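You operate a simulated robot arm through the tools that you are given. There is no shell and no other tool. Be economical: measure what you need, move in short steps, check, and stop when the job is done.

You run a simulated robot arm. Do the job below in one go: nothing can be reset, and whatever is moved stays where it is left.

TASK
Strip the smoker for winter: red knob into the pine block, grate on to the wire rack.
Fine: unscrew the knob and stand it in the hole; grate by the blue clip; lid shut again. Set down upright: grate.

Only the result counts: the job must be done as asked and must still hold three seconds after the hand-in. Knocking over, shifting, dropping, spilling or breaking anything else fails it. A push-on lid holds only when it is set on centred and level and pressed home; a screw cap is set on level and turned clockwise until tight.

THE ROBOT
A 7-joint arm with a three-finger gripper on a trunk, on a base that drives. Base frame: it is fixed to the floor where the robot stands at the start and does not move with it; the origin is under the middle of the robot, x ahead of it, y to its left, z up. Lengths are in mm, angles in rad, forces in N, time in s.
With the tool pointing down near the work surface it reaches from about 500 to 940 mm from the robot's upright axis, wherever it stands. Its first joint turns from -2.897 to 2.897 rad. Places, roughly: hole 1 of the pine knob block [500, 200, 800]; rack by the blue clip [800, 800, 800]; smoker lid [700, 0, 1000]. Payload 2.69 kg.
Tool frame: the origin (TCP) lies between the finger pads and is the grasp point; the fingertips stand 29 mm ahead of it; z points along the fingers, y is the line along which they close. Largest opening 120 mm; the body of the gripper starts 78 mm behind the TCP.
Orientation is that of the tool frame in the base frame, as [roll, pitch, yaw] about the fixed x, y, z axes, in that order (R = Rz(yaw) Ry(pitch) Rx(roll)). With the fingers straight down and closing along the base's y, the tool's x points along the base's -x, its y along +y and its z along -z.

THE INTERFACE
- The arm moves only by the tool play_rows. Its argument "series" is a list of rows, each a list of 7 numbers: the shift along the tool's x, y, z in units of 40 mm (1.0 is 40 mm), then the turn, a rotation vector about the tool's x, y, z in units of 6 degrees (1.0 is 6 degrees), then the opening, from 0 (shut) to 1 (fully open). In form: [[x, y, z, wx, wy, wz, grip], ...]. A call has 1 to 12 rows; each row shifts and turns the commanded pose from where the row before left it, along the tool's axes as they then stand. A call with a number of a shift or a turn outside -1 to 1 is refused whole. A row lasts 0.2 s, in which the tool goes at most 50 mm and 0.15 rad; a call with a longer step from one row to the next is refused whole, and so is a gripper value outside its range. A pose out of reach is approached as far as the arm can. The call stops where the force on the tool passes 40 N (or 10 N more than at its start, if that is more) or the arm is blocked; 0.2 s more then pass. Each finger halts on what it meets, pressing with about 28 N; the grip force reading is that of the motor and also rises with nothing between the fingers. The clock runs only during rows and for 0.2 s after the last one: add rows that do not move to give the fingers time. It gives the time, the measured TCP pose, the force on the tool (base axes), the opening and the grip force at its end, in the units of the frame above (readings bear some noise), with the torque about the TCP (base axes, N m) and any sound that the robot's microphone picked up, and new pictures: "views" is both (left out), scene, wrist or none.
- Cameras (640 x 400 px; columns grow to the right, rows downward): "scene" is now at [234.1, 37.9, 1318]; the picture's right is [0.43, -0.90, 0.00], its down [-0.58, -0.27, -0.77] and it looks along [0.70, 0.33, -0.64] (base axes); focal length 267 px, centre (320, 200). "wrist" rides on the gripper at [63, 0, -104] in the tool frame; the picture's right is [0.01, 1.00, 0.00], its down [-0.83, 0.00, -0.56] and it looks along [-0.56, 0.00, 0.83] (tool axes); focal length 275 px, centre (320, 200). There is no depth. A picture from a camera that has moved, and an enlarged one, comes with that camera's place and axes in the base frame and with its lens.
- slide_trunk(by): slides the trunk up (or, below 0, down) by that many mm; the arm and the scene camera ride with it, the base frame stays. It gives what a move gives, with no picture.
- steer(legs): drives the robot by 1 to 6 legs, each [ahead, left, turn to the left] in mm, mm and rad, along the robot's own axes; the way and the turn of a leg run together, so that a leg with both is an arc; at most 1500 mm and 3.142 rad a leg. The arm and the cameras ride along, it lands a little off, and it stops where it bumps. It gives what a move gives, and a new picture of the scene camera.
- head_to(pan, tilt): turns the head with the scene camera to pan (to the left, within 1.501 rad either way) and tilt (down, from -0.506 to 1.204), counted from straight ahead of the robot. It gives what a move gives, and a new picture of the scene camera.
- close_up(camera, box): a new picture of the part [left, top, right, bottom] of that camera's present view, enlarged. It takes no simulated time.
- hand_in(): hands the job in; it is judged then, once.

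Work in short steps. Places have to be worked out from the pictures, the camera data and where the tool is seen: move nearer, look again, correct. Check each grasp and each placing, and mend what went wrong. You have 120 turns and 260 pictures in all, those below and enlarged ones among them. Open the gripper and draw the arm clear of the work before you hand the job in, unless the task says otherwise; then end with one line.

The tools are called after "Call:" as name(argument=value, ...) on one line, values as JSON. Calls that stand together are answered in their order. play_rows: Moves the arm, as the interface text tells. Its arguments: {"type":"object","properties":{"series":{"type":"array","items":{"type":"array","items":{"type":"number"}}},"views":{"type":"string","enum":["both","scene","wrist","none"]}},"required":["series"]} The other tools are called the same way: slide_trunk (by) slides the trunk up or down; steer (legs) drives the base; head_to (pan, tilt) turns the head that bears the scene camera; close_up (camera, box) takes an enlarged picture of a part of a camera's view; hand_in () hands the job in.

At the start:

```text
time: 0.0
ee_pos: [452.2, 300.4, 998.8]
tcp_rot: [-3.141, 0.001, -3.141]
force: [-0.5, 0.0, 1.3]
wrist_torque: [0.0, 0.01, 0.02]
width: 120.1
finger_force: 0.0
trunk travel left (down, up): [-575.0, 38.0]
robot x, y, heading: [-1.9, -1.2, -0.003]
head pan, tilt: [0.442, 0.693]
```

scene: 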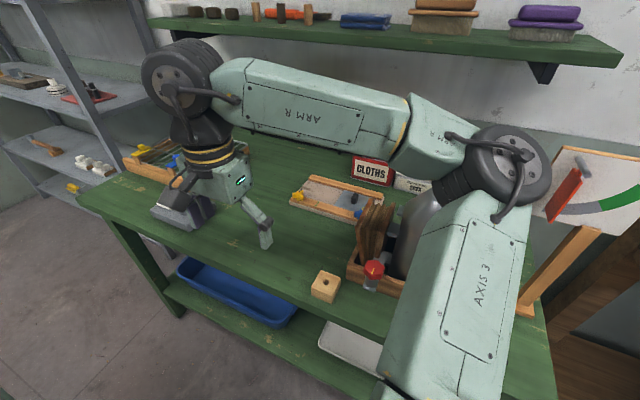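
wrist: 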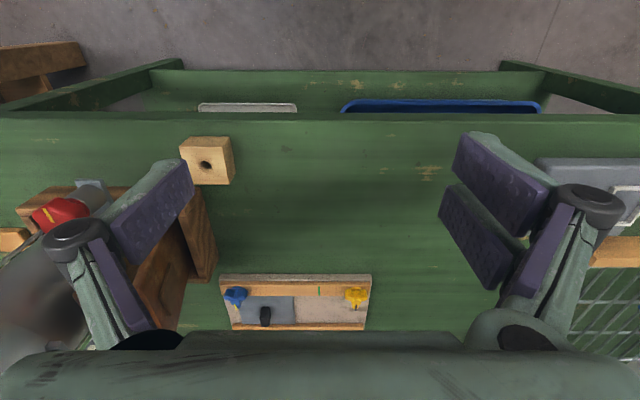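

The arm blocks part of the view, so I look around with enlarged views and different head directions first.

Call:
close_up(camera="scene", box=[280, 150, 440, 310])

Call:
close_up(camera="scene", box=[100, 110, 300, 250])

Call:
head_to(pan=-0.1, tilt=0.6)

```text
2.50 times, centred on (360, 230) of scene
camera zoom: at [234.1, 37.9, 1318.0], right [0.43, -0.9, 0.0], down [-0.58, -0.27, -0.77], along [0.7, 0.33, -0.64], focal length 667 px, centre (220, 125)
```

zoom: 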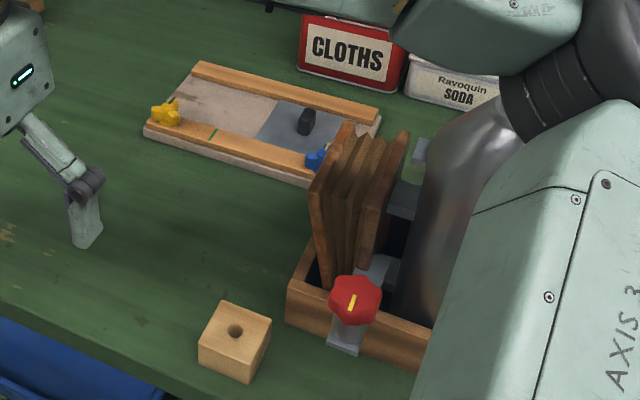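

```text
2.86 times, centred on (200, 180) of scene
camera zoom: at [234.1, 37.9, 1318.0], right [0.43, -0.9, 0.0], down [-0.58, -0.27, -0.77], along [0.7, 0.33, -0.64], focal length 762 px, centre (663, 257)
```

zoom: 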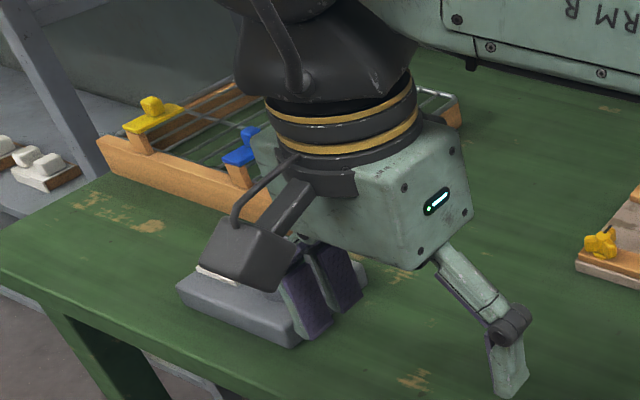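

```text
time: 1.0
ee_pos: [452.7, 300.0, 999.7]
tcp_rot: [-3.141, 0.0, -3.14]
force: [1.4, -0.6, 0.3]
wrist_torque: [-0.03, -0.02, 0.01]
width: 119.9
finger_force: 0.0
trunk travel left (down, up): [-575.0, 38.0]
robot x, y, heading: [3.6, -0.7, 0.003]
head pan, tilt: [-0.099, 0.6]
camera scene: at [245.1, -7.2, 1326.1], right [-0.1, -1.0, 0.0], down [-0.56, 0.06, -0.82], along [0.82, -0.08, -0.57], focal length 267 px, centre (320, 200)
```

scene: 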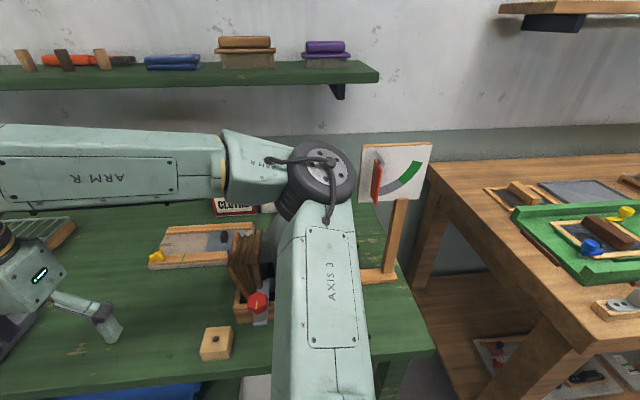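

The smoker is hidden behind the upper arm. I swing the tool back and to the left to clear the view.

Call:
play_rows(series=[[0.8, 0.8, 0, 0, 0, -1, 1], [0.8, 0.8, 0, 0, 0, -1, 1], [0.3, 0.9, -0.3, 0, 0, -1, 1], [0.3, 1, 0, 0, 0, -1, 1], [0.3, 1, 0, 0, 0, -1, 1], [0.3, 1, 0, 0, 0, -1, 1], [0, 1, 0, 0, 0, -1, 1], [0, 1, 0, 0, 0, -1, 1]], views="scene")

```text
time: 2.8
ee_pos: [232.3, 552.5, 1011.6]
tcp_rot: [3.142, 0.0, -2.302]
force: [0.2, -0.3, -0.4]
wrist_torque: [-0.01, 0.01, 0.0]
width: 120.1
finger_force: 0.0
trunk travel left (down, up): [-575.0, 38.0]
robot x, y, heading: [6.1, 2.8, -0.005]
head pan, tilt: [-0.099, 0.6]
camera scene: at [244.6, -7.0, 1326.2], right [-0.1, -0.99, 0.0], down [-0.56, 0.06, -0.83], along [0.82, -0.08, -0.56], focal length 267 px, centre (320, 200)
```

scene: 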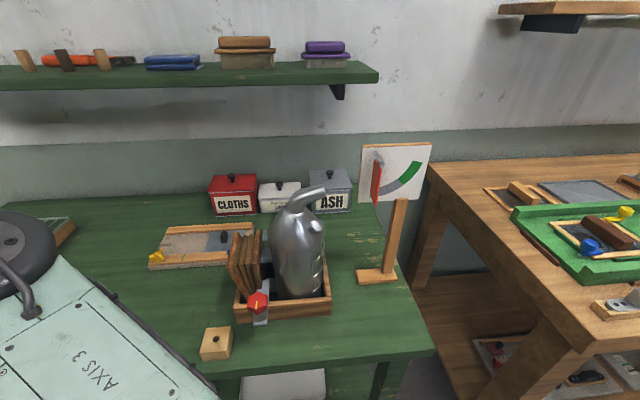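

Now the smoker is visible. I zoom on it and on the knob.

Call:
close_up(camera="scene", box=[220, 170, 380, 330])

Call:
close_up(camera="scene", box=[190, 270, 290, 370])

Call:
close_up(camera="scene", box=[260, 180, 340, 230])

Call:
head_to(pan=0.7, tilt=0.6)

```text
2.50 times, centred on (300, 250) of scene
camera zoom: at [244.6, -7.0, 1326.2], right [-0.1, -0.99, 0.0], down [-0.56, 0.06, -0.83], along [0.82, -0.08, -0.56], focal length 667 px, centre (370, 75)
```

zoom: 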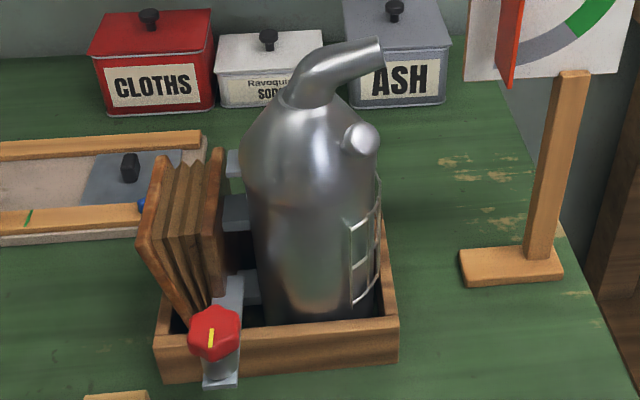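

```text
4.00 times, centred on (240, 320) of scene
camera zoom: at [244.6, -7.0, 1326.2], right [-0.1, -0.99, 0.0], down [-0.56, 0.06, -0.83], along [0.82, -0.08, -0.56], focal length 1067 px, centre (640, -280)
```

zoom: 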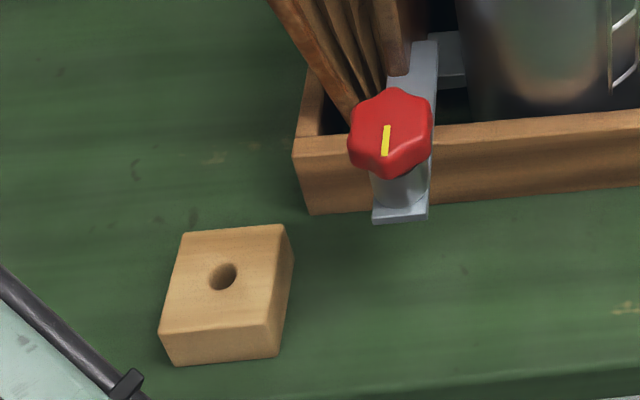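

```text
8.00 times, centred on (300, 205) of scene
camera zoom: at [244.6, -7.0, 1326.2], right [-0.1, -0.99, 0.0], down [-0.56, 0.06, -0.83], along [0.82, -0.08, -0.56], focal length 2133 px, centre (480, 160)
```

zoom: 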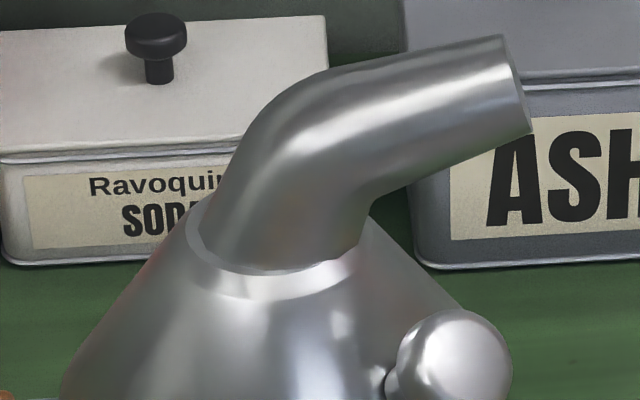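

```text
time: 3.9
ee_pos: [232.9, 550.0, 1012.7]
tcp_rot: [3.142, 0.001, -2.304]
force: [0.0, 0.6, 0.5]
wrist_torque: [-0.01, 0.01, -0.03]
width: 120.0
finger_force: 0.1
trunk travel left (down, up): [-575.0, 38.0]
robot x, y, heading: [-1.2, 0.8, -0.003]
head pan, tilt: [0.7, 0.6]
camera scene: at [224.8, 58.4, 1326.1], right [0.64, -0.77, 0.0], down [-0.43, -0.36, -0.83], along [0.63, 0.53, -0.56], focal length 267 px, centre (320, 200)
```

scene: 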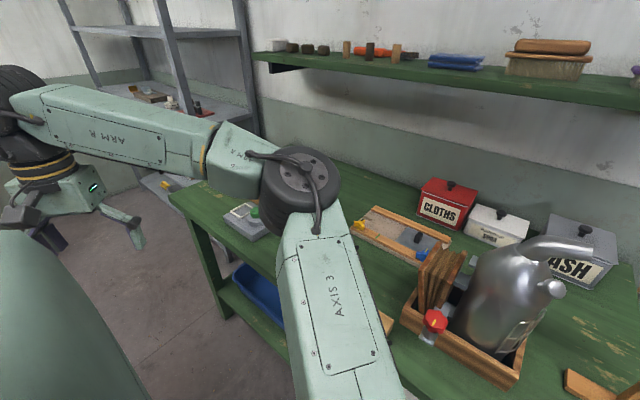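

The knob looks to sit on a vertical post at about (590, 85, 845), with the smoker behind it. I bring the wrist camera back to look at the knob, the lid and the hole from close by.

Call:
play_rows(series=[[0, -1, 0, 0, 0, 1, 1], [0, -1, 0, 0, 0, 1, 1], [-0.3, -1, 0, 0, 0, 1, 1], [-0.3, -1, 0, 0, 0, 1, 1], [-0.3, -1, 0, 0, 0, 1, 1], [-0.3, -0.9, 0, 0, 0, 1, 1], [-0.8, -0.8, -0.5, 0, 0, 1, 1], [-0.8, -0.8, -0.5, 0, 0, 1, 1], [-0.2, -1, -0.5, 0, 0, 0, 1], [-0.2, -1, -0.5, 0, 0, 0, 1], [-0.2, -1, 0, 0, 0, 0, 1], [-0.2, -1, 0, 0, 0, 0, 1]])

Call:
head_to(pan=0.3, tilt=0.5)

```text
time: 6.5
ee_pos: [507.3, 160.2, 1091.4]
tcp_rot: [3.14, 0.0, -3.141]
force: [0.2, 0.4, 0.7]
wrist_torque: [0.02, 0.03, 0.01]
width: 120.1
finger_force: 0.0
trunk travel left (down, up): [-575.0, 38.0]
robot x, y, heading: [1.4, -0.1, -0.004]
head pan, tilt: [0.7, 0.6]
camera scene: at [224.6, 58.0, 1326.2], right [0.64, -0.76, 0.0], down [-0.43, -0.36, -0.83], along [0.63, 0.53, -0.56], focal length 267 px, centre (320, 200)
camera wrist: at [444.7, 161.0, 1195.5], right [-0.01, 1.0, 0.0], down [0.83, 0.0, 0.56], along [0.56, 0.0, -0.83], focal length 275 px, centre (320, 200)
```

scene: 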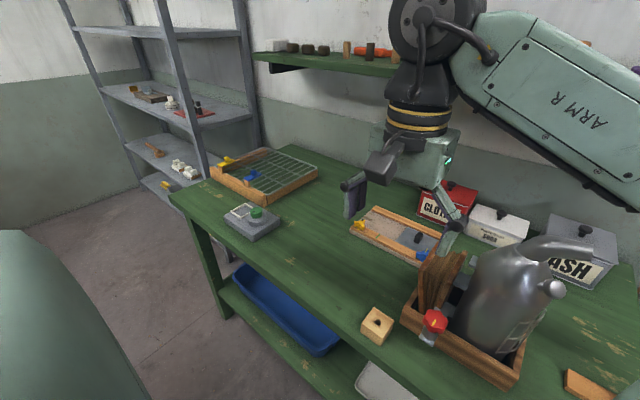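
wrist: 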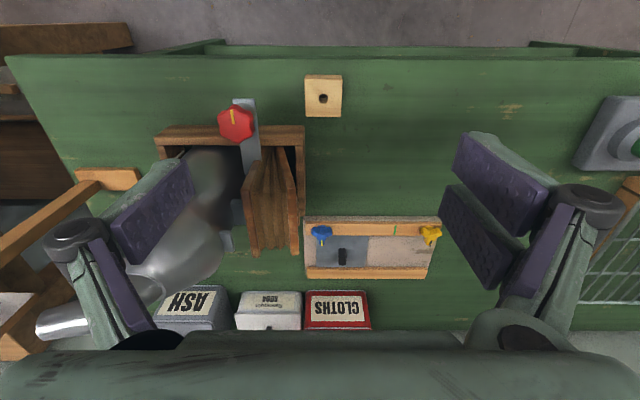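

```text
time: 7.4
ee_pos: [509.0, 162.0, 1092.4]
tcp_rot: [-3.14, 0.0, 3.141]
force: [-1.0, -0.3, -0.1]
wrist_torque: [0.02, 0.04, 0.0]
width: 119.8
finger_force: 0.0
trunk travel left (down, up): [-575.0, 38.0]
robot x, y, heading: [2.3, 4.5, -0.002]
head pan, tilt: [0.3, 0.499]
camera scene: at [244.0, 28.5, 1335.1], right [0.3, -0.96, 0.0], down [-0.46, -0.14, -0.88], along [0.84, 0.26, -0.48], focal length 267 px, centre (320, 200)
```

scene: 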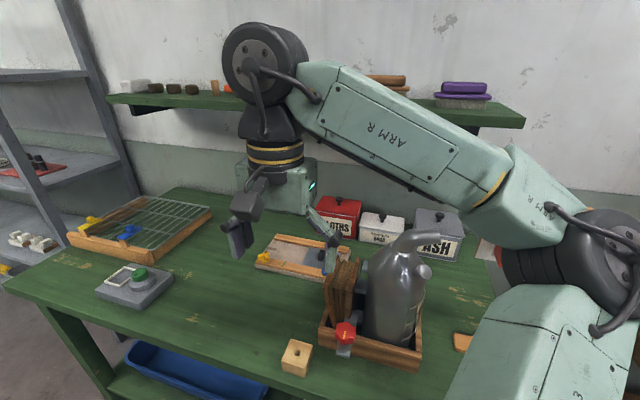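

The wrist picture shows the knob, hole and smoker. I enlarge these.

Call:
close_up(camera="wrist", box=[200, 70, 360, 170])

Call:
close_up(camera="wrist", box=[130, 120, 330, 260])

Call:
close_up(camera="scene", box=[300, 220, 460, 380])

Call:
close_up(camera="scene", box=[50, 180, 230, 310])

```text
4.00 times, centred on (280, 120) of wrist
camera zoom: at [444.9, 162.1, 1195.2], right [-0.01, 1.0, 0.0], down [0.83, 0.0, 0.56], along [0.56, 0.0, -0.83], focal length 1101 px, centre (480, 520)
```

zoom: 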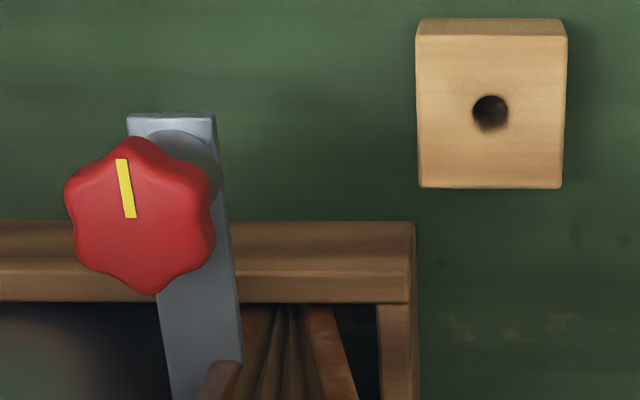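

```text
2.86 times, centred on (230, 190) of wrist
camera zoom: at [444.9, 162.1, 1195.2], right [-0.01, 1.0, 0.0], down [0.83, 0.0, 0.56], along [0.56, 0.0, -0.83], focal length 786 px, centre (577, 229)
```

zoom: 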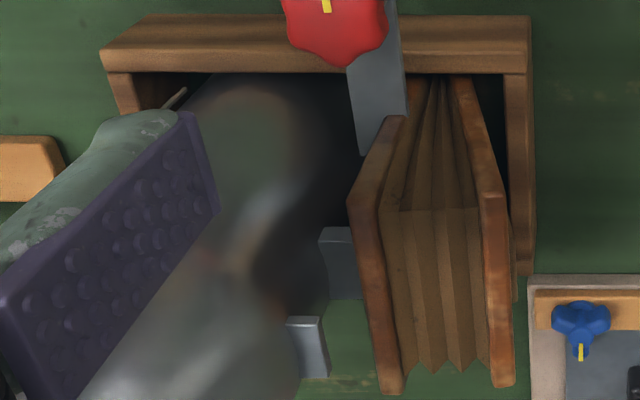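

```text
2.50 times, centred on (380, 300) of scene
camera zoom: at [244.0, 28.5, 1335.1], right [0.3, -0.96, 0.0], down [-0.46, -0.14, -0.88], along [0.84, 0.26, -0.48], focal length 667 px, centre (170, -50)
```

zoom: 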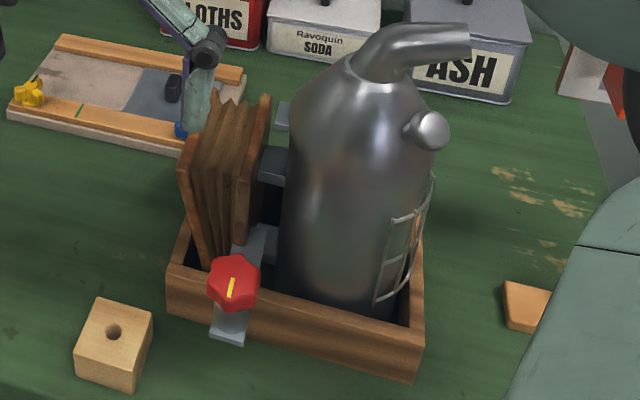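

```text
3.08 times, centred on (140, 245) of scene
camera zoom: at [244.0, 28.5, 1335.1], right [0.3, -0.96, 0.0], down [-0.46, -0.14, -0.88], along [0.84, 0.26, -0.48], focal length 820 px, centre (874, 62)
```

zoom: 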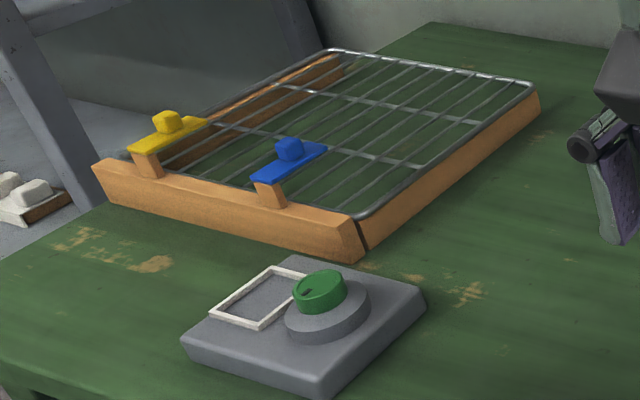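

Triangulation puts the knob top at about (540, 74, 912) and the block's hole at about (538, 167, 811). I go above the knob with the fingers partly closed.

Call:
play_rows(series=[[-0.2, -0.7, 0, 0, 0, 0, 0.6], [-0.2, -0.7, 0, 0, 0, 0, 0.6], [-0.2, -0.7, 0.5, 0, 0, 0, 0.6], [-0.18, -0.1, 0.9, 0, 0, 0, 0.6], [0, 0, 0.6, 0, 0, 0, 0.6], [0, 0, 0, 0, 0, 0, 0.6]])

Call:
close_up(camera="wrist", box=[200, 120, 440, 270])

Call:
close_up(camera="scene", box=[280, 200, 480, 380])

```text
time: 8.8
ee_pos: [540.1, 76.5, 1010.4]
tcp_rot: [3.141, 0.0, 3.141]
force: [0.0, 1.3, -0.9]
wrist_torque: [0.01, -0.04, 0.03]
width: 72.2
finger_force: 0.1
trunk travel left (down, up): [-575.0, 38.0]
robot x, y, heading: [-3.4, 0.6, -0.001]
head pan, tilt: [0.3, 0.499]
camera scene: at [244.0, 28.4, 1335.2], right [0.3, -0.96, 0.0], down [-0.46, -0.14, -0.88], along [0.84, 0.26, -0.48], focal length 267 px, centre (320, 200)
camera wrist: at [477.1, 76.3, 1114.6], right [-0.01, 1.0, 0.0], down [0.83, 0.0, 0.56], along [0.56, 0.0, -0.83], focal length 275 px, centre (320, 200)
```

scene: 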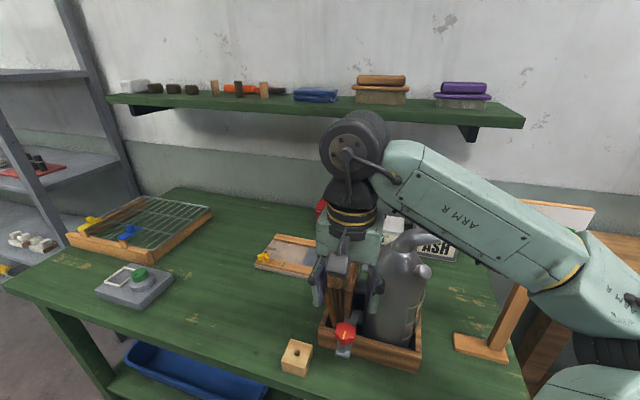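
wrist: 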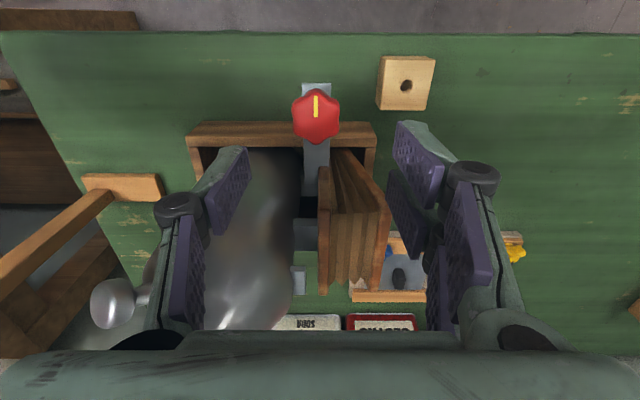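

```text
2.67 times, centred on (320, 195) of wrist
camera zoom: at [477.1, 76.3, 1114.6], right [-0.01, 1.0, 0.0], down [0.83, 0.0, 0.56], along [0.56, 0.0, -0.83], focal length 734 px, centre (320, 213)
```

zoom: 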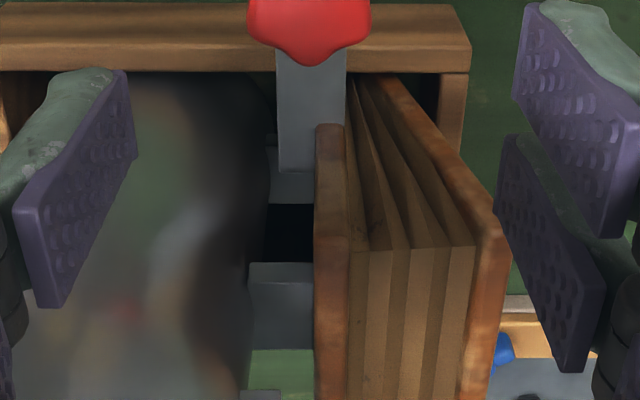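

```text
2.22 times, centred on (380, 290) of scene
camera zoom: at [244.0, 28.4, 1335.2], right [0.3, -0.96, 0.0], down [-0.46, -0.14, -0.88], along [0.84, 0.26, -0.48], focal length 593 px, centre (187, 0)
```

zoom: 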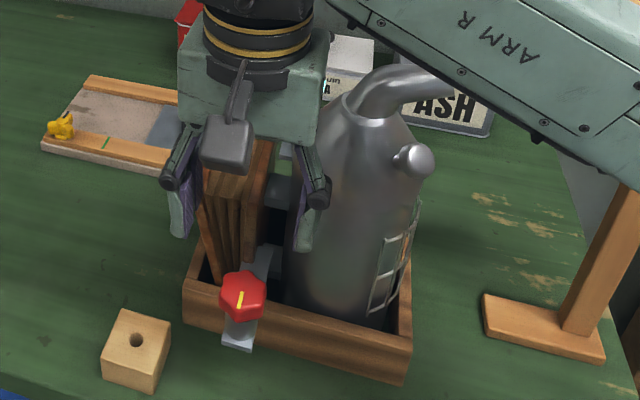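

The tool is centred above the knob (plate below it at about z 863). I descend to TCP z≈906 and close on the knob.

Call:
play_rows(series=[[0, -0.05, 1, 0, 0, 0, 0.6], [0, 0, 1, 0, 0, 0, 0.6], [0, 0, 0.5, 0, 0, 0, 0.6], [0, 0, 0.1, 0, 0, 0, 0.6]])

```text
time: 9.8
ee_pos: [540.8, 74.8, 906.3]
tcp_rot: [-3.141, 0.0, -3.139]
force: [-0.3, -0.1, -1.1]
wrist_torque: [0.03, -0.01, 0.01]
width: 71.9
finger_force: 0.1
trunk travel left (down, up): [-575.0, 38.0]
robot x, y, heading: [0.6, 0.9, 0.004]
head pan, tilt: [0.3, 0.499]
camera scene: at [244.0, 28.4, 1335.2], right [0.3, -0.96, 0.0], down [-0.46, -0.14, -0.88], along [0.84, 0.26, -0.48], focal length 267 px, centre (320, 200)
camera wrist: at [477.3, 75.4, 1009.7], right [-0.01, 1.0, 0.0], down [0.83, 0.0, 0.56], along [0.56, 0.0, -0.83], focal length 275 px, centre (320, 200)
```

scene: 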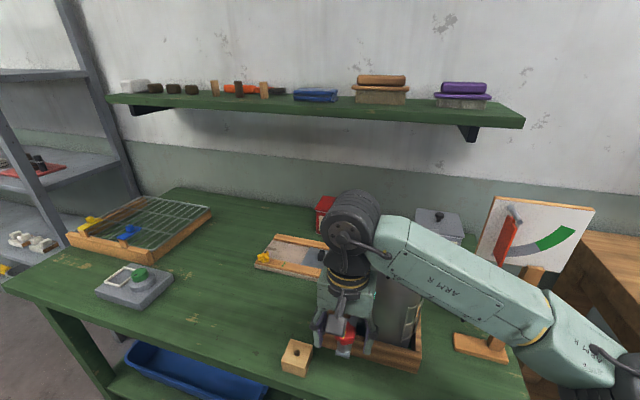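
wrist: 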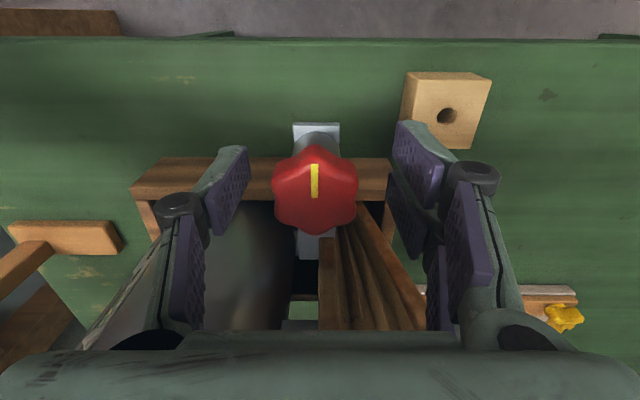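

The knob sits between the fingers. I close on it.

Call:
play_rows(series=[[0, 0, 0, 0, 0, 0, 0.1], [0, 0, 0, 0, 0, 0, 0.1], [0, 0, 0, 0, 0, 0, 0.1], [0, 0, 0, 0, 0, 0, 0.1]], views="wrist")

```text
time: 10.8
ee_pos: [540.2, 74.4, 905.9]
tcp_rot: [-3.141, 0.0, -3.141]
force: [-1.0, -1.6, -1.1]
wrist_torque: [0.0, 0.03, -0.1]
width: 32.1
finger_force: 28.0
trunk travel left (down, up): [-575.0, 38.0]
robot x, y, heading: [-0.5, -1.3, 0.005]
head pan, tilt: [0.3, 0.499]
camera wrist: at [477.3, 75.1, 1010.0], right [0.0, 1.0, 0.0], down [0.83, 0.0, 0.56], along [0.56, 0.0, -0.83], focal length 275 px, centre (320, 200)
```

wrist: 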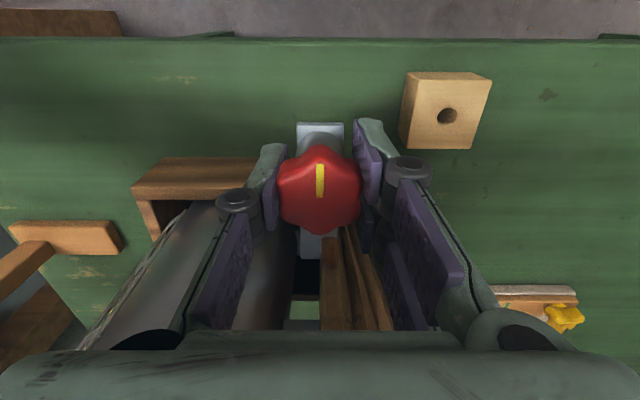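

Gripped at 32 mm width. I unscrew counter-clockwise (turn about −z of the tool), beginning with 36°.

Call:
play_rows(series=[[0, 0, 0, 0, 0, -1, 0.1], [0, 0, 0, 0, 0, -1, 0.1], [0, 0, 0, 0, 0, -1, 0.1], [0, 0, 0, 0, 0, -1, 0.1], [0, 0, 0, 0, 0, -1, 0.1], [0, 0, 0, 0, 0, -1, 0.1]])

```text
time: 12.2
ee_pos: [540.1, 74.6, 906.8]
tcp_rot: [-3.141, 0.0, -2.514]
force: [-1.2, -1.1, -2.9]
wrist_torque: [-0.01, 0.19, -0.07]
width: 31.6
finger_force: 28.0
trunk travel left (down, up): [-575.0, 38.0]
robot x, y, heading: [-2.2, 0.1, -0.001]
head pan, tilt: [0.3, 0.499]
camera scene: at [244.2, 28.4, 1335.1], right [0.3, -0.96, 0.0], down [-0.46, -0.14, -0.88], along [0.84, 0.26, -0.48], focal length 267 px, centre (320, 200)
camera wrist: at [490.0, 38.3, 1010.9], right [-0.59, 0.8, 0.0], down [0.67, 0.49, 0.56], along [0.45, 0.33, -0.83], focal length 275 px, centre (320, 200)
```

scene: 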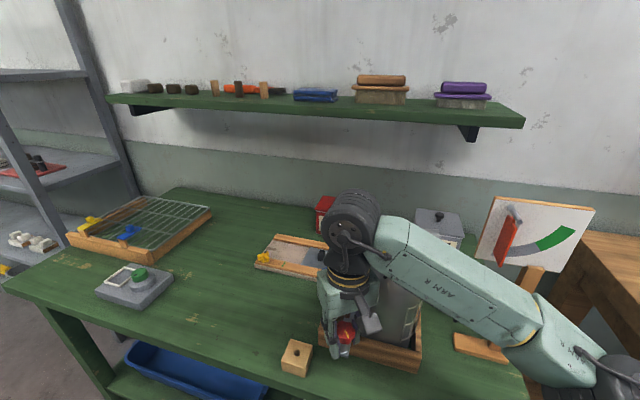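
wrist: 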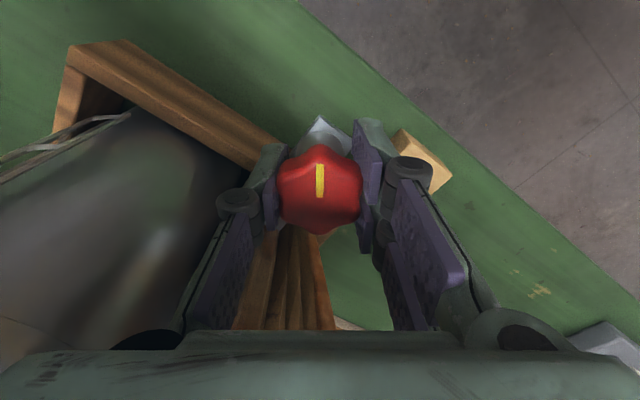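

The knob turned with the tool with little torque. I keep on turning.

Call:
play_rows(series=[[0, 0, 0, 0, 0, -1, 0.1], [0, 0, 0, 0, 0, -1, 0.1], [0, 0, 0, 0, 0, -1, 0.1], [0, 0, 0, 0, 0, -1, 0.1], [0, 0, 0, 0, 0, -1, 0.1], [0, 0, 0, 0, 0, -1, 0.1], [0, 0, 0, 0, 0, -1, 0.1], [0, 0, 0, 0, 0, -1, 0.1], [0, 0, 0, 0, 0, -1, 0.1], [0, 0, 0, 0, 0, -1, 0.1], [0, 0, 0, 0, 0, -1, 0.1], [0, 0, 0, 0, 0, -1, 0.1]])

```text
time: 14.2
ee_pos: [513.5, 98.3, 911.7]
tcp_rot: [-3.123, -0.006, -1.591]
force: [17.8, -3.3, -0.9]
wrist_torque: [-0.03, -0.45, 0.02]
width: 36.6
finger_force: 28.3
out of reach, approached as far as the arm can: row 8, 9, 10
trunk travel left (down, up): [-575.0, 38.0]
robot x, y, heading: [1.3, -1.0, -0.0]
head pan, tilt: [0.3, 0.499]
stopped in row 10: the force on the tool passed its limit at 66 N (the readings are from after the stop); the commanded pose is now the measured one
camera scene: at [246.3, 27.7, 1335.0], right [0.29, -0.96, 0.0], down [-0.46, -0.14, -0.88], along [0.84, 0.26, -0.48], focal length 267 px, centre (320, 200)
camera wrist: at [510.5, 37.6, 1014.8], right [-1.0, 0.02, -0.02], down [0.0, 0.84, 0.55], along [0.03, 0.55, -0.83], focal length 275 px, centre (320, 200)
```

scene: 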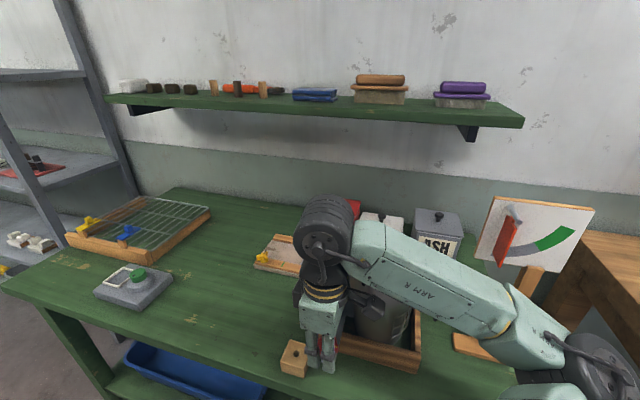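
wrist: 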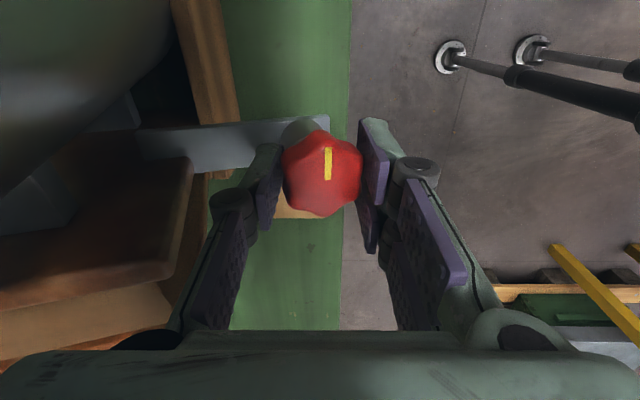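

The arm ran out of reach and was pulled sideways. I open the fingers, and check whether the smoker stand moved.

Call:
play_rows(series=[[0, 0, 0, 0, 0, 0, 0.5], [0, 0, 0, 0, 0, 0, 0.6], [0, 0, 0, 0, 0, 0, 0.6]])

Call:
close_up(camera="scene", box=[260, 260, 460, 400])

```text
time: 15.0
ee_pos: [511.4, 100.2, 910.4]
tcp_rot: [-3.123, -0.006, -1.586]
force: [2.8, 5.5, -0.1]
wrist_torque: [0.03, -0.01, 0.21]
width: 73.9
finger_force: 1.2
trunk travel left (down, up): [-575.0, 38.0]
robot x, y, heading: [3.5, -1.6, -0.006]
head pan, tilt: [0.3, 0.499]
camera scene: at [244.9, 28.4, 1335.1], right [0.29, -0.96, 0.0], down [-0.46, -0.14, -0.88], along [0.84, 0.26, -0.48], focal length 267 px, centre (320, 200)
camera wrist: at [508.6, 39.0, 1014.7], right [-1.0, 0.01, -0.02], down [0.0, 0.83, 0.55], along [0.02, 0.55, -0.83], focal length 275 px, centre (320, 200)
```

scene: 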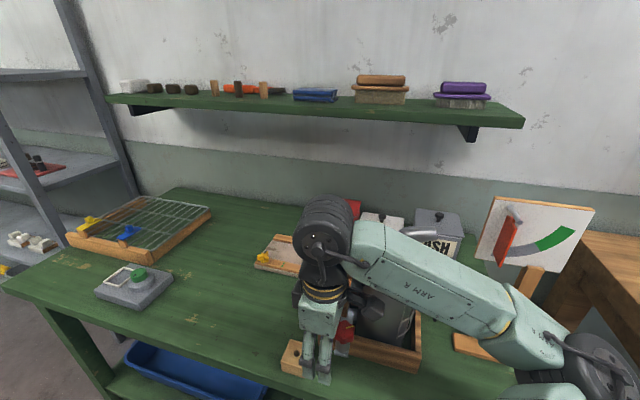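
wrist: 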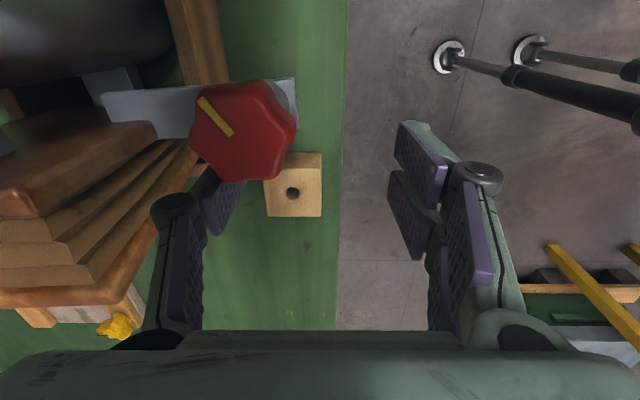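

```text
2.86 times, centred on (360, 330) of scene
camera zoom: at [244.9, 28.4, 1335.1], right [0.29, -0.96, 0.0], down [-0.46, -0.14, -0.88], along [0.84, 0.26, -0.48], focal length 762 px, centre (206, -171)
```

zoom: 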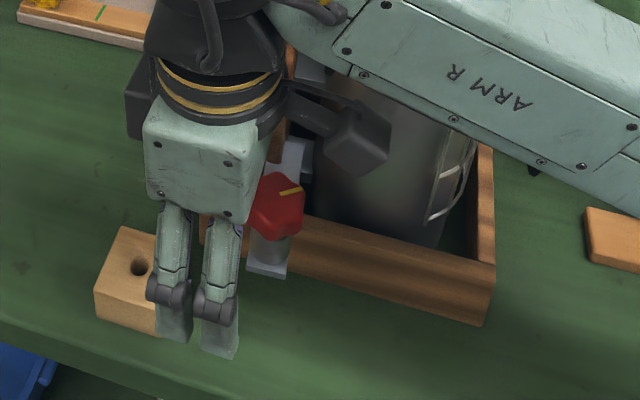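

The stand sprang back: the knob is again at (540, 74) and was turned more than 90°. I lift, re-centre over the knob and turn the tool back clockwise, staying out of the reach limit.

Call:
play_rows(series=[[0, 0, -1, 0, 0, 0, 0.6], [0, 0, -0.8, 0, 0, 0, 0.6], [0.65, -0.72, 0, 0, 0, 0, 0.6], [0, 0, 0, 0, 0, 1, 0.6], [0, 0, 0, 0, 0, 1, 0.6], [0, 0, 0, 0, 0, 1, 0.6], [0, 0, 0, 0, 0, 1, 0.6], [0, 0, 0, 0, 0, 1, 0.6], [0, 0, 0, 0, 0, 1, 0.6], [0, 0, 0, 0, 0, 1, 0.6], [0, 0, 0, 0, 0, 1, 0.6], [0, 0, 0, 0, 0, 1, 0.6]], views="none")

Call:
play_rows(series=[[0, 0, 0, 0, 0, 1, 0.6], [0, 0, 0, 0, 0, 1, 0.6], [0, 0, 0, 0, 0, 1, 0.6], [0, 0, 0, 0, 0, 1, 0.6], [0, 0, 0, 0, 0, 1, 0.6], [0, 0, 0, 0, 0, 1, 0.6], [0, 0, 0, 0, 0, 1, 0.6], [0, 0, 0, 0, 0, 1, 0.6], [0, 0, 0, 0, 0, 1, 0.6], [0, 0, 0, 0, 0, 1, 0.6], [0, 0, 0, 0, 0, 1, 0.6], [0, 0, 0, 0, 0, 1, 0.6]])

```text
time: 17.6
ee_pos: [507.3, 99.9, 980.0]
tcp_rot: [-3.125, 0.011, -2.53]
force: [-0.2, -0.8, 0.2]
wrist_torque: [-0.03, -0.01, 0.0]
width: 72.0
finger_force: 0.0
out of reach, approached as far as the arm can: row 2, 3
trunk travel left (down, up): [-575.0, 38.0]
robot x, y, heading: [-0.1, -1.1, -0.002]
head pan, tilt: [0.3, 0.499]
```

```text
time: 20.2
ee_pos: [506.7, 99.8, 980.6]
tcp_rot: [3.137, 0.017, 2.496]
force: [0.7, -0.2, 0.5]
wrist_torque: [0.01, 0.01, 0.01]
width: 71.8
finger_force: 0.1
trunk travel left (down, up): [-575.0, 38.0]
robot x, y, heading: [1.8, 1.3, -0.005]
head pan, tilt: [0.3, 0.499]
camera scene: at [244.7, 27.9, 1335.2], right [0.29, -0.96, 0.0], down [-0.46, -0.14, -0.88], along [0.84, 0.26, -0.48], focal length 267 px, centre (320, 200)
camera wrist: at [454.4, 139.6, 1083.0], right [0.6, 0.8, 0.0], down [0.66, -0.49, 0.57], along [0.46, -0.34, -0.82], focal length 275 px, centre (320, 200)
```

scene: 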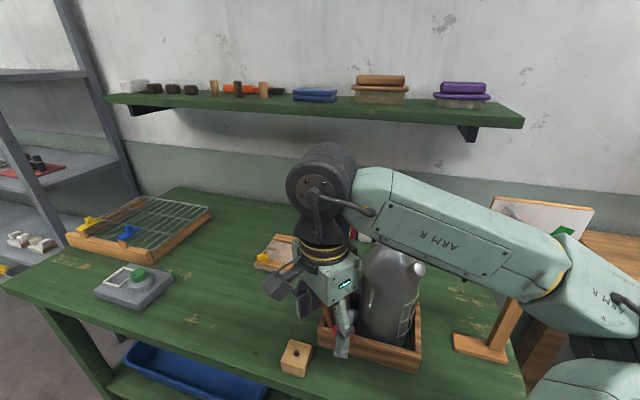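
wrist: 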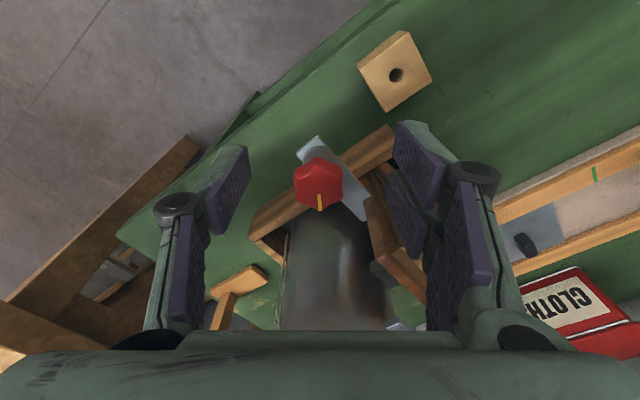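

At this yaw the knob's flats face the fingers. I level the tool, move over the knob and descend.

Call:
play_rows(series=[[-0.55, 0, 0, 0.044, 0.16, 0, 0.6], [-0.5, 0, 0, 0, 0, 0, 0.6], [0, 0, 0.9, 0, 0, 0, 0.6], [0, 0, 0.9, 0, 0, 0, 0.6], [0, 0, 0, 0, 0, 0, 0.6]], views="wrist")

```text
time: 21.4
ee_pos: [539.9, 74.5, 906.4]
tcp_rot: [-3.141, -0.001, 2.497]
force: [-0.1, 0.2, 0.2]
wrist_torque: [0.02, -0.03, 0.05]
width: 71.8
finger_force: 0.1
trunk travel left (down, up): [-575.0, 38.0]
robot x, y, heading: [1.8, -2.3, 0.003]
head pan, tilt: [0.3, 0.499]
camera wrist: at [488.7, 113.7, 1011.1], right [0.6, 0.8, 0.0], down [0.67, -0.5, 0.56], along [0.45, -0.33, -0.83], focal length 275 px, centre (320, 200)
```

wrist: 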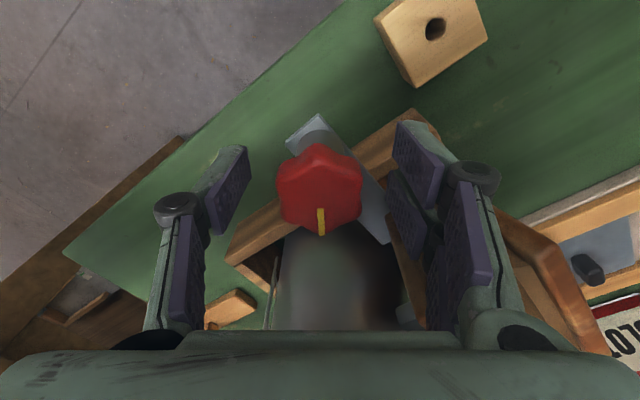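

Knob centred. I close and turn counter-clockwise in a range within reach.

Call:
play_rows(series=[[0, 0, 0, 0, 0, 0, 0.1], [0, 0, 0, 0, 0, 0, 0.1], [0, 0, 0, 0, 0, 0, 0.1], [0, 0, -0.005, 0, 0, -1, 0.1], [0, 0, -0.005, 0, 0, -1, 0.1], [0, 0, -0.005, 0, 0, -1, 0.1], [0, 0, -0.005, 0, 0, -1, 0.1], [0, 0, -0.005, 0, 0, -1, 0.1], [0, 0, -0.005, 0, 0, -1, 0.1], [0, 0, -0.005, 0, 0, -1, 0.1], [0, 0, -0.005, 0, 0, -1, 0.1], [0, 0, -0.005, 0, 0, -1, 0.1]], views="wrist")

Call:
play_rows(series=[[0, 0, -0.005, 0, 0, -1, 0.1], [0, 0, -0.005, 0, 0, -1, 0.1], [0, 0, -0.005, 0, 0, -1, 0.1], [0, 0, -0.005, 0, 0, -1, 0.1], [0, 0, -0.005, 0, 0, -1, 0.1], [0, 0, -0.005, 0, 0, -1, 0.1], [0, 0, -0.005, 0, 0, -1, 0.1]])

```text
time: 24.0
ee_pos: [540.7, 73.9, 909.5]
tcp_rot: [3.14, -0.001, -2.84]
force: [1.7, 1.3, -7.3]
wrist_torque: [0.03, 0.29, 0.02]
width: 32.2
finger_force: 27.7
trunk travel left (down, up): [-575.0, 38.0]
robot x, y, heading: [-0.3, -2.1, 0.0]
head pan, tilt: [0.3, 0.499]
camera wrist: at [480.4, 56.6, 1013.9], right [-0.3, 0.95, 0.0], down [0.79, 0.25, 0.56], along [0.53, 0.17, -0.83], focal length 275 px, centre (320, 200)
```

wrist: 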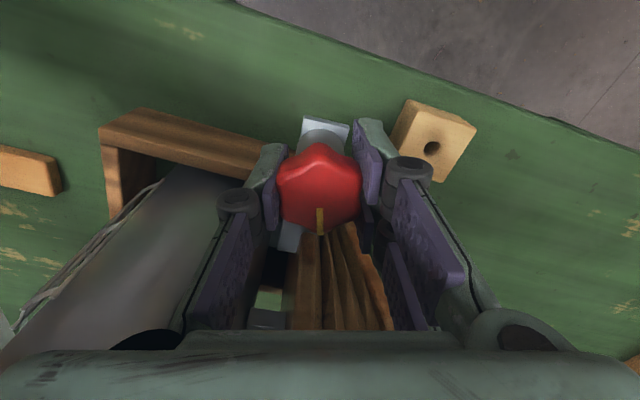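

```text
time: 25.6
ee_pos: [540.3, 76.0, 911.6]
tcp_rot: [3.141, 0.0, -2.109]
force: [4.2, 3.2, -3.8]
wrist_torque: [0.48, 0.0, 0.01]
width: 32.2
finger_force: 27.6
trunk travel left (down, up): [-575.0, 38.0]
robot x, y, heading: [0.0, -1.6, -0.004]
head pan, tilt: [0.3, 0.499]
camera scene: at [245.3, 28.1, 1335.1], right [0.29, -0.96, 0.0], down [-0.46, -0.14, -0.88], along [0.84, 0.26, -0.48], focal length 267 px, centre (320, 200)
camera wrist: at [508.3, 21.5, 1014.8], right [-0.86, 0.51, 0.0], down [0.42, 0.72, 0.56], along [0.28, 0.48, -0.83], focal length 275 px, centre (320, 200)
```

scene: 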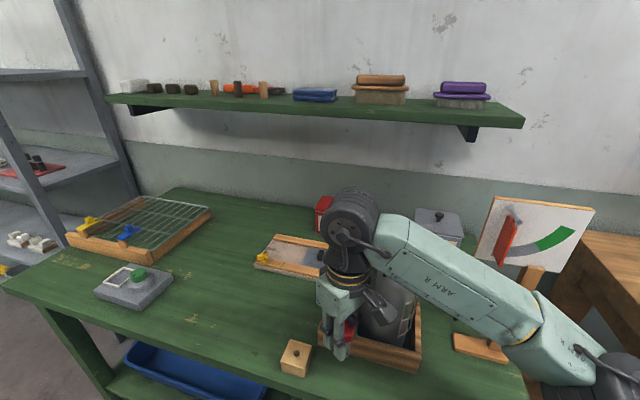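
wrist: 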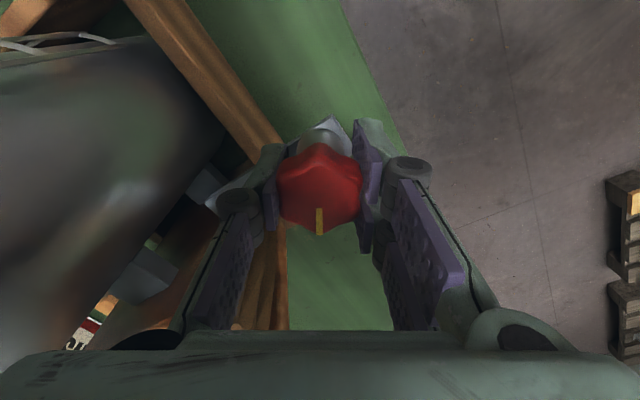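

The knob follows and climbs about 5 mm. I test whether it is free with a small lift.

Call:
play_rows(series=[[0, 0, -0.05, 0, 0, 0, 0.1], [0, 0, -0.1, 0, 0, 0, 0.1], [0, 0, 0, 0, 0, 0, 0.1]], views="wrist")

```text
time: 26.4
ee_pos: [541.0, 75.4, 917.0]
tcp_rot: [3.141, -0.002, -2.11]
force: [4.4, -0.7, -10.7]
wrist_torque: [0.16, 0.56, 0.0]
width: 32.2
finger_force: 27.6
trunk travel left (down, up): [-575.0, 38.0]
robot x, y, heading: [0.8, -0.9, -0.005]
head pan, tilt: [0.3, 0.499]
camera wrist: at [508.9, 21.7, 1020.5], right [-0.86, 0.51, 0.0], down [0.42, 0.72, 0.56], along [0.28, 0.48, -0.83], focal length 275 px, centre (320, 200)
```

wrist: 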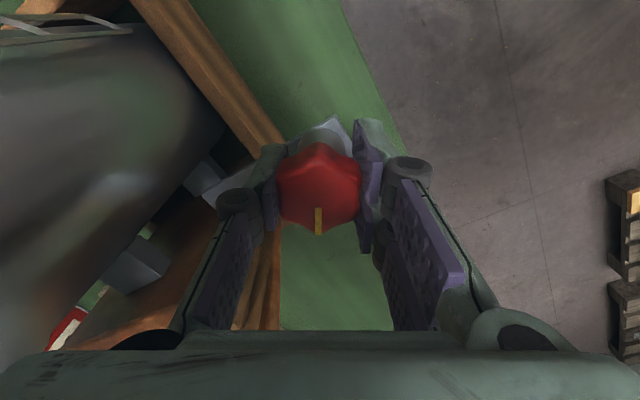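

Still threaded (10 N down pull). I open a little, turn back 120° in place and take another stroke.

Call:
play_rows(series=[[0, 0, 0, 0, 0, 0, 0.45], [0, 0, 0, 0, 0, 0, 0.45], [0, 0, 0, 0, 0, 1, 0.45], [0, 0, 0, 0, 0, 1, 0.45], [0, 0, 0, 0, 0, 1, 0.45], [0, 0, 0, 0, 0, 1, 0.45], [0, 0, 0, 0, 0, 1, 0.45], [0, 0, 0, 0, 0, 1, 0.45], [0, 0, 0, 0, 0, 1, 0.45], [0, 0, 0, 0, 0, 1, 0.45], [0, 0, 0, 0, 0, 1, 0.45], [0, 0, 0, 0, 0, 1, 0.45]], views="none")

Call:
play_rows(series=[[0, 0, 0, 0, 0, 1, 0.45], [0, 0, 0, 0, 0, 1, 0.45], [0, 0, 0, 0, 0, 1, 0.45], [0, 0, 0, 0, 0, 1, 0.45], [0, 0, 0, 0, 0, 1, 0.45], [0, 0, 0, 0, 0, 1, 0.45], [0, 0, 0, 0, 0, 1, 0.45], [0, 0, 0, 0, 0, 1, 0.45], [0, 0, 0, 0, 0, 1, 0.45], [0, 0, 0, 0, 0, 1, 0.45]])

Call:
close_up(camera="scene", box=[260, 280, 420, 380])

```text
time: 29.0
ee_pos: [540.0, 74.9, 918.4]
tcp_rot: [-3.141, 0.0, 3.125]
force: [-0.1, 0.1, 0.1]
wrist_torque: [0.02, -0.02, 0.01]
width: 54.1
finger_force: 0.1
trunk travel left (down, up): [-575.0, 38.0]
robot x, y, heading: [1.7, -0.0, -0.0]
head pan, tilt: [0.3, 0.499]
```

```text
time: 31.2
ee_pos: [540.1, 75.1, 918.2]
tcp_rot: [3.141, 0.0, 2.076]
force: [0.8, -0.4, -0.1]
wrist_torque: [0.0, -0.01, 0.0]
width: 53.9
finger_force: 0.0
trunk travel left (down, up): [-575.0, 38.0]
robot x, y, heading: [-2.7, 0.7, -0.002]
head pan, tilt: [0.3, 0.499]
camera scene: at [244.7, 28.0, 1335.2], right [0.29, -0.96, 0.0], down [-0.46, -0.14, -0.88], along [0.84, 0.26, -0.48], focal length 267 px, centre (320, 200)
camera wrist: at [509.5, 130.7, 1021.0], right [0.87, 0.49, 0.0], down [0.41, -0.73, 0.56], along [0.27, -0.49, -0.83], focal length 275 px, centre (320, 200)
```

scene: 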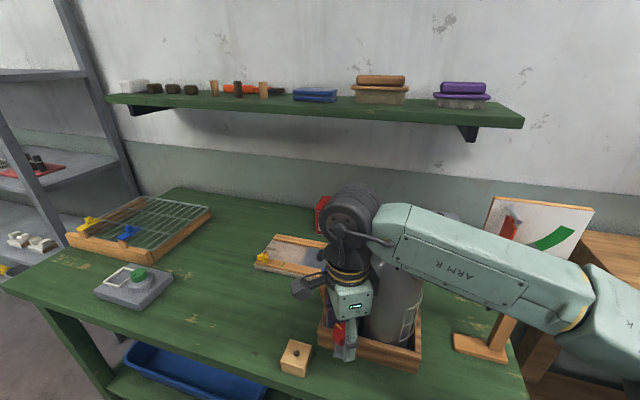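
wrist: 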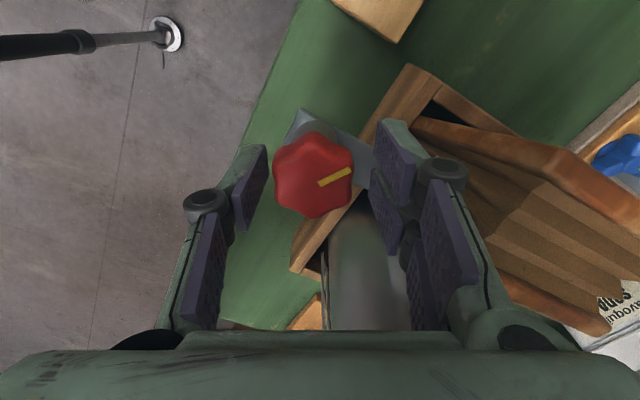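

```text
4.00 times, centred on (340, 330) of scene
camera zoom: at [244.7, 28.0, 1335.2], right [0.29, -0.96, 0.0], down [-0.46, -0.14, -0.88], along [0.84, 0.26, -0.48], focal length 1067 px, centre (240, -320)
```

zoom: 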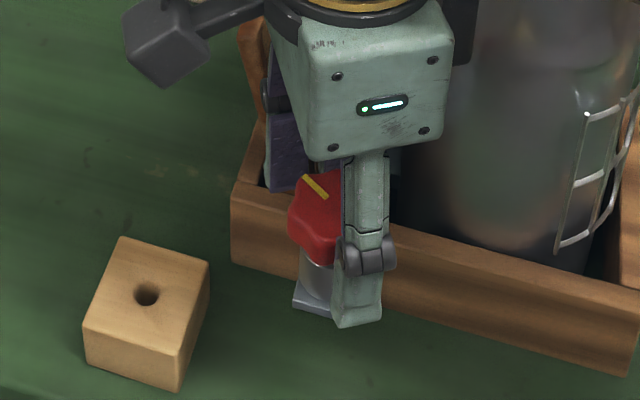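

I descend 6 mm for a better hold, close, and turn again.

Call:
play_rows(series=[[0, 0, 0.15, 0, 0, 0, 0.45], [0, 0, 0, 0, 0, 0, 0.1], [0, 0, 0, 0, 0, 0, 0.1], [0, 0, 0, 0, 0, 0, 0.1], [0, 0, -0.008, 0, 0, -1, 0.1], [0, 0, -0.008, 0, 0, -1, 0.1], [0, 0, -0.008, 0, 0, -1, 0.1], [0, 0, -0.008, 0, 0, -1, 0.1], [0, 0, -0.008, 0, 0, -1, 0.1], [0, 0, -0.008, 0, 0, -1, 0.1], [0, 0, -0.008, 0, 0, -1, 0.1], [0, 0, -0.008, 0, 0, -1, 0.1]], views="wrist")

Call:
play_rows(series=[[0, 0, -0.008, 0, 0, -1, 0.1], [0, 0, -0.008, 0, 0, -1, 0.1], [0, 0, -0.008, 0, 0, -1, 0.1], [0, 0, -0.008, 0, 0, -1, 0.1], [0, 0, -0.008, 0, 0, -1, 0.1], [0, 0, -0.008, 0, 0, -1, 0.1], [0, 0, -0.008, 0, 0, -1, 0.1], [0, 0, -0.008, 0, 0, -1, 0.1], [0, 0, -0.008, 0, 0, -1, 0.1], [0, 0, -0.008, 0, 0, -1, 0.1], [0, 0, -0.008, 0, 0, -1, 0.1], [0, 0, -0.008, 0, 0, -1, 0.1]], views="wrist")

```text
time: 33.8
ee_pos: [540.8, 74.9, 913.5]
tcp_rot: [-3.14, 0.0, 2.918]
force: [1.0, 0.3, -6.9]
wrist_torque: [0.18, 0.56, 0.03]
width: 32.0
finger_force: 27.7
trunk travel left (down, up): [-575.0, 38.0]
robot x, y, heading: [-1.5, -2.2, -0.001]
head pan, tilt: [0.3, 0.499]
camera wrist: at [479.0, 89.3, 1017.3], right [0.22, 0.98, 0.0], down [0.81, -0.18, 0.56], along [0.54, -0.12, -0.83], focal length 275 px, centre (320, 200)
```

wrist: 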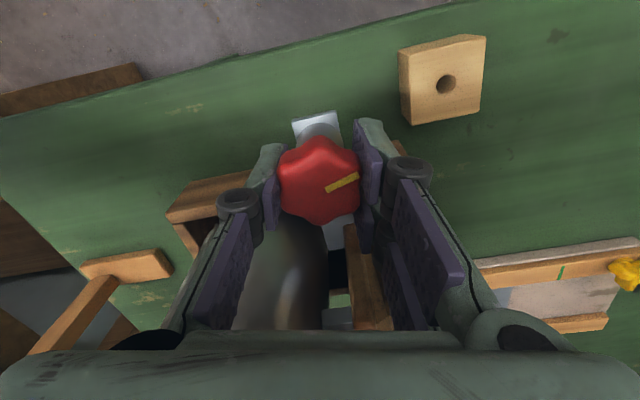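

```text
time: 36.4
ee_pos: [540.6, 74.2, 917.8]
tcp_rot: [-3.141, 0.001, -2.107]
force: [4.4, 3.0, -10.3]
wrist_torque: [0.41, 0.13, -0.02]
width: 32.0
finger_force: 27.7
trunk travel left (down, up): [-575.0, 38.0]
robot x, y, heading: [3.9, 1.1, -0.003]
head pan, tilt: [0.3, 0.499]
camera wrist: at [508.5, 21.5, 1020.6], right [-0.86, 0.51, 0.0], down [0.42, 0.72, 0.56], along [0.28, 0.48, -0.83], focal length 275 px, centre (320, 200)
```

wrist: 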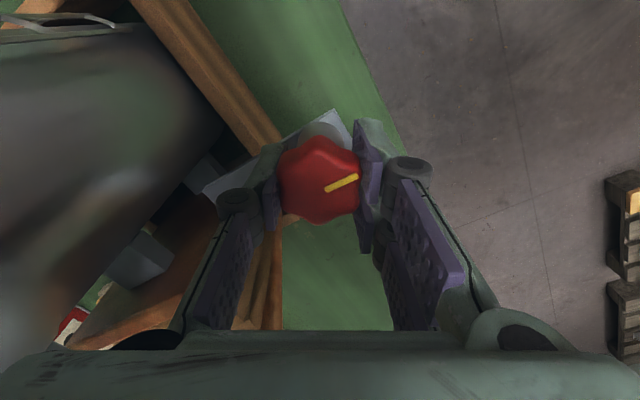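

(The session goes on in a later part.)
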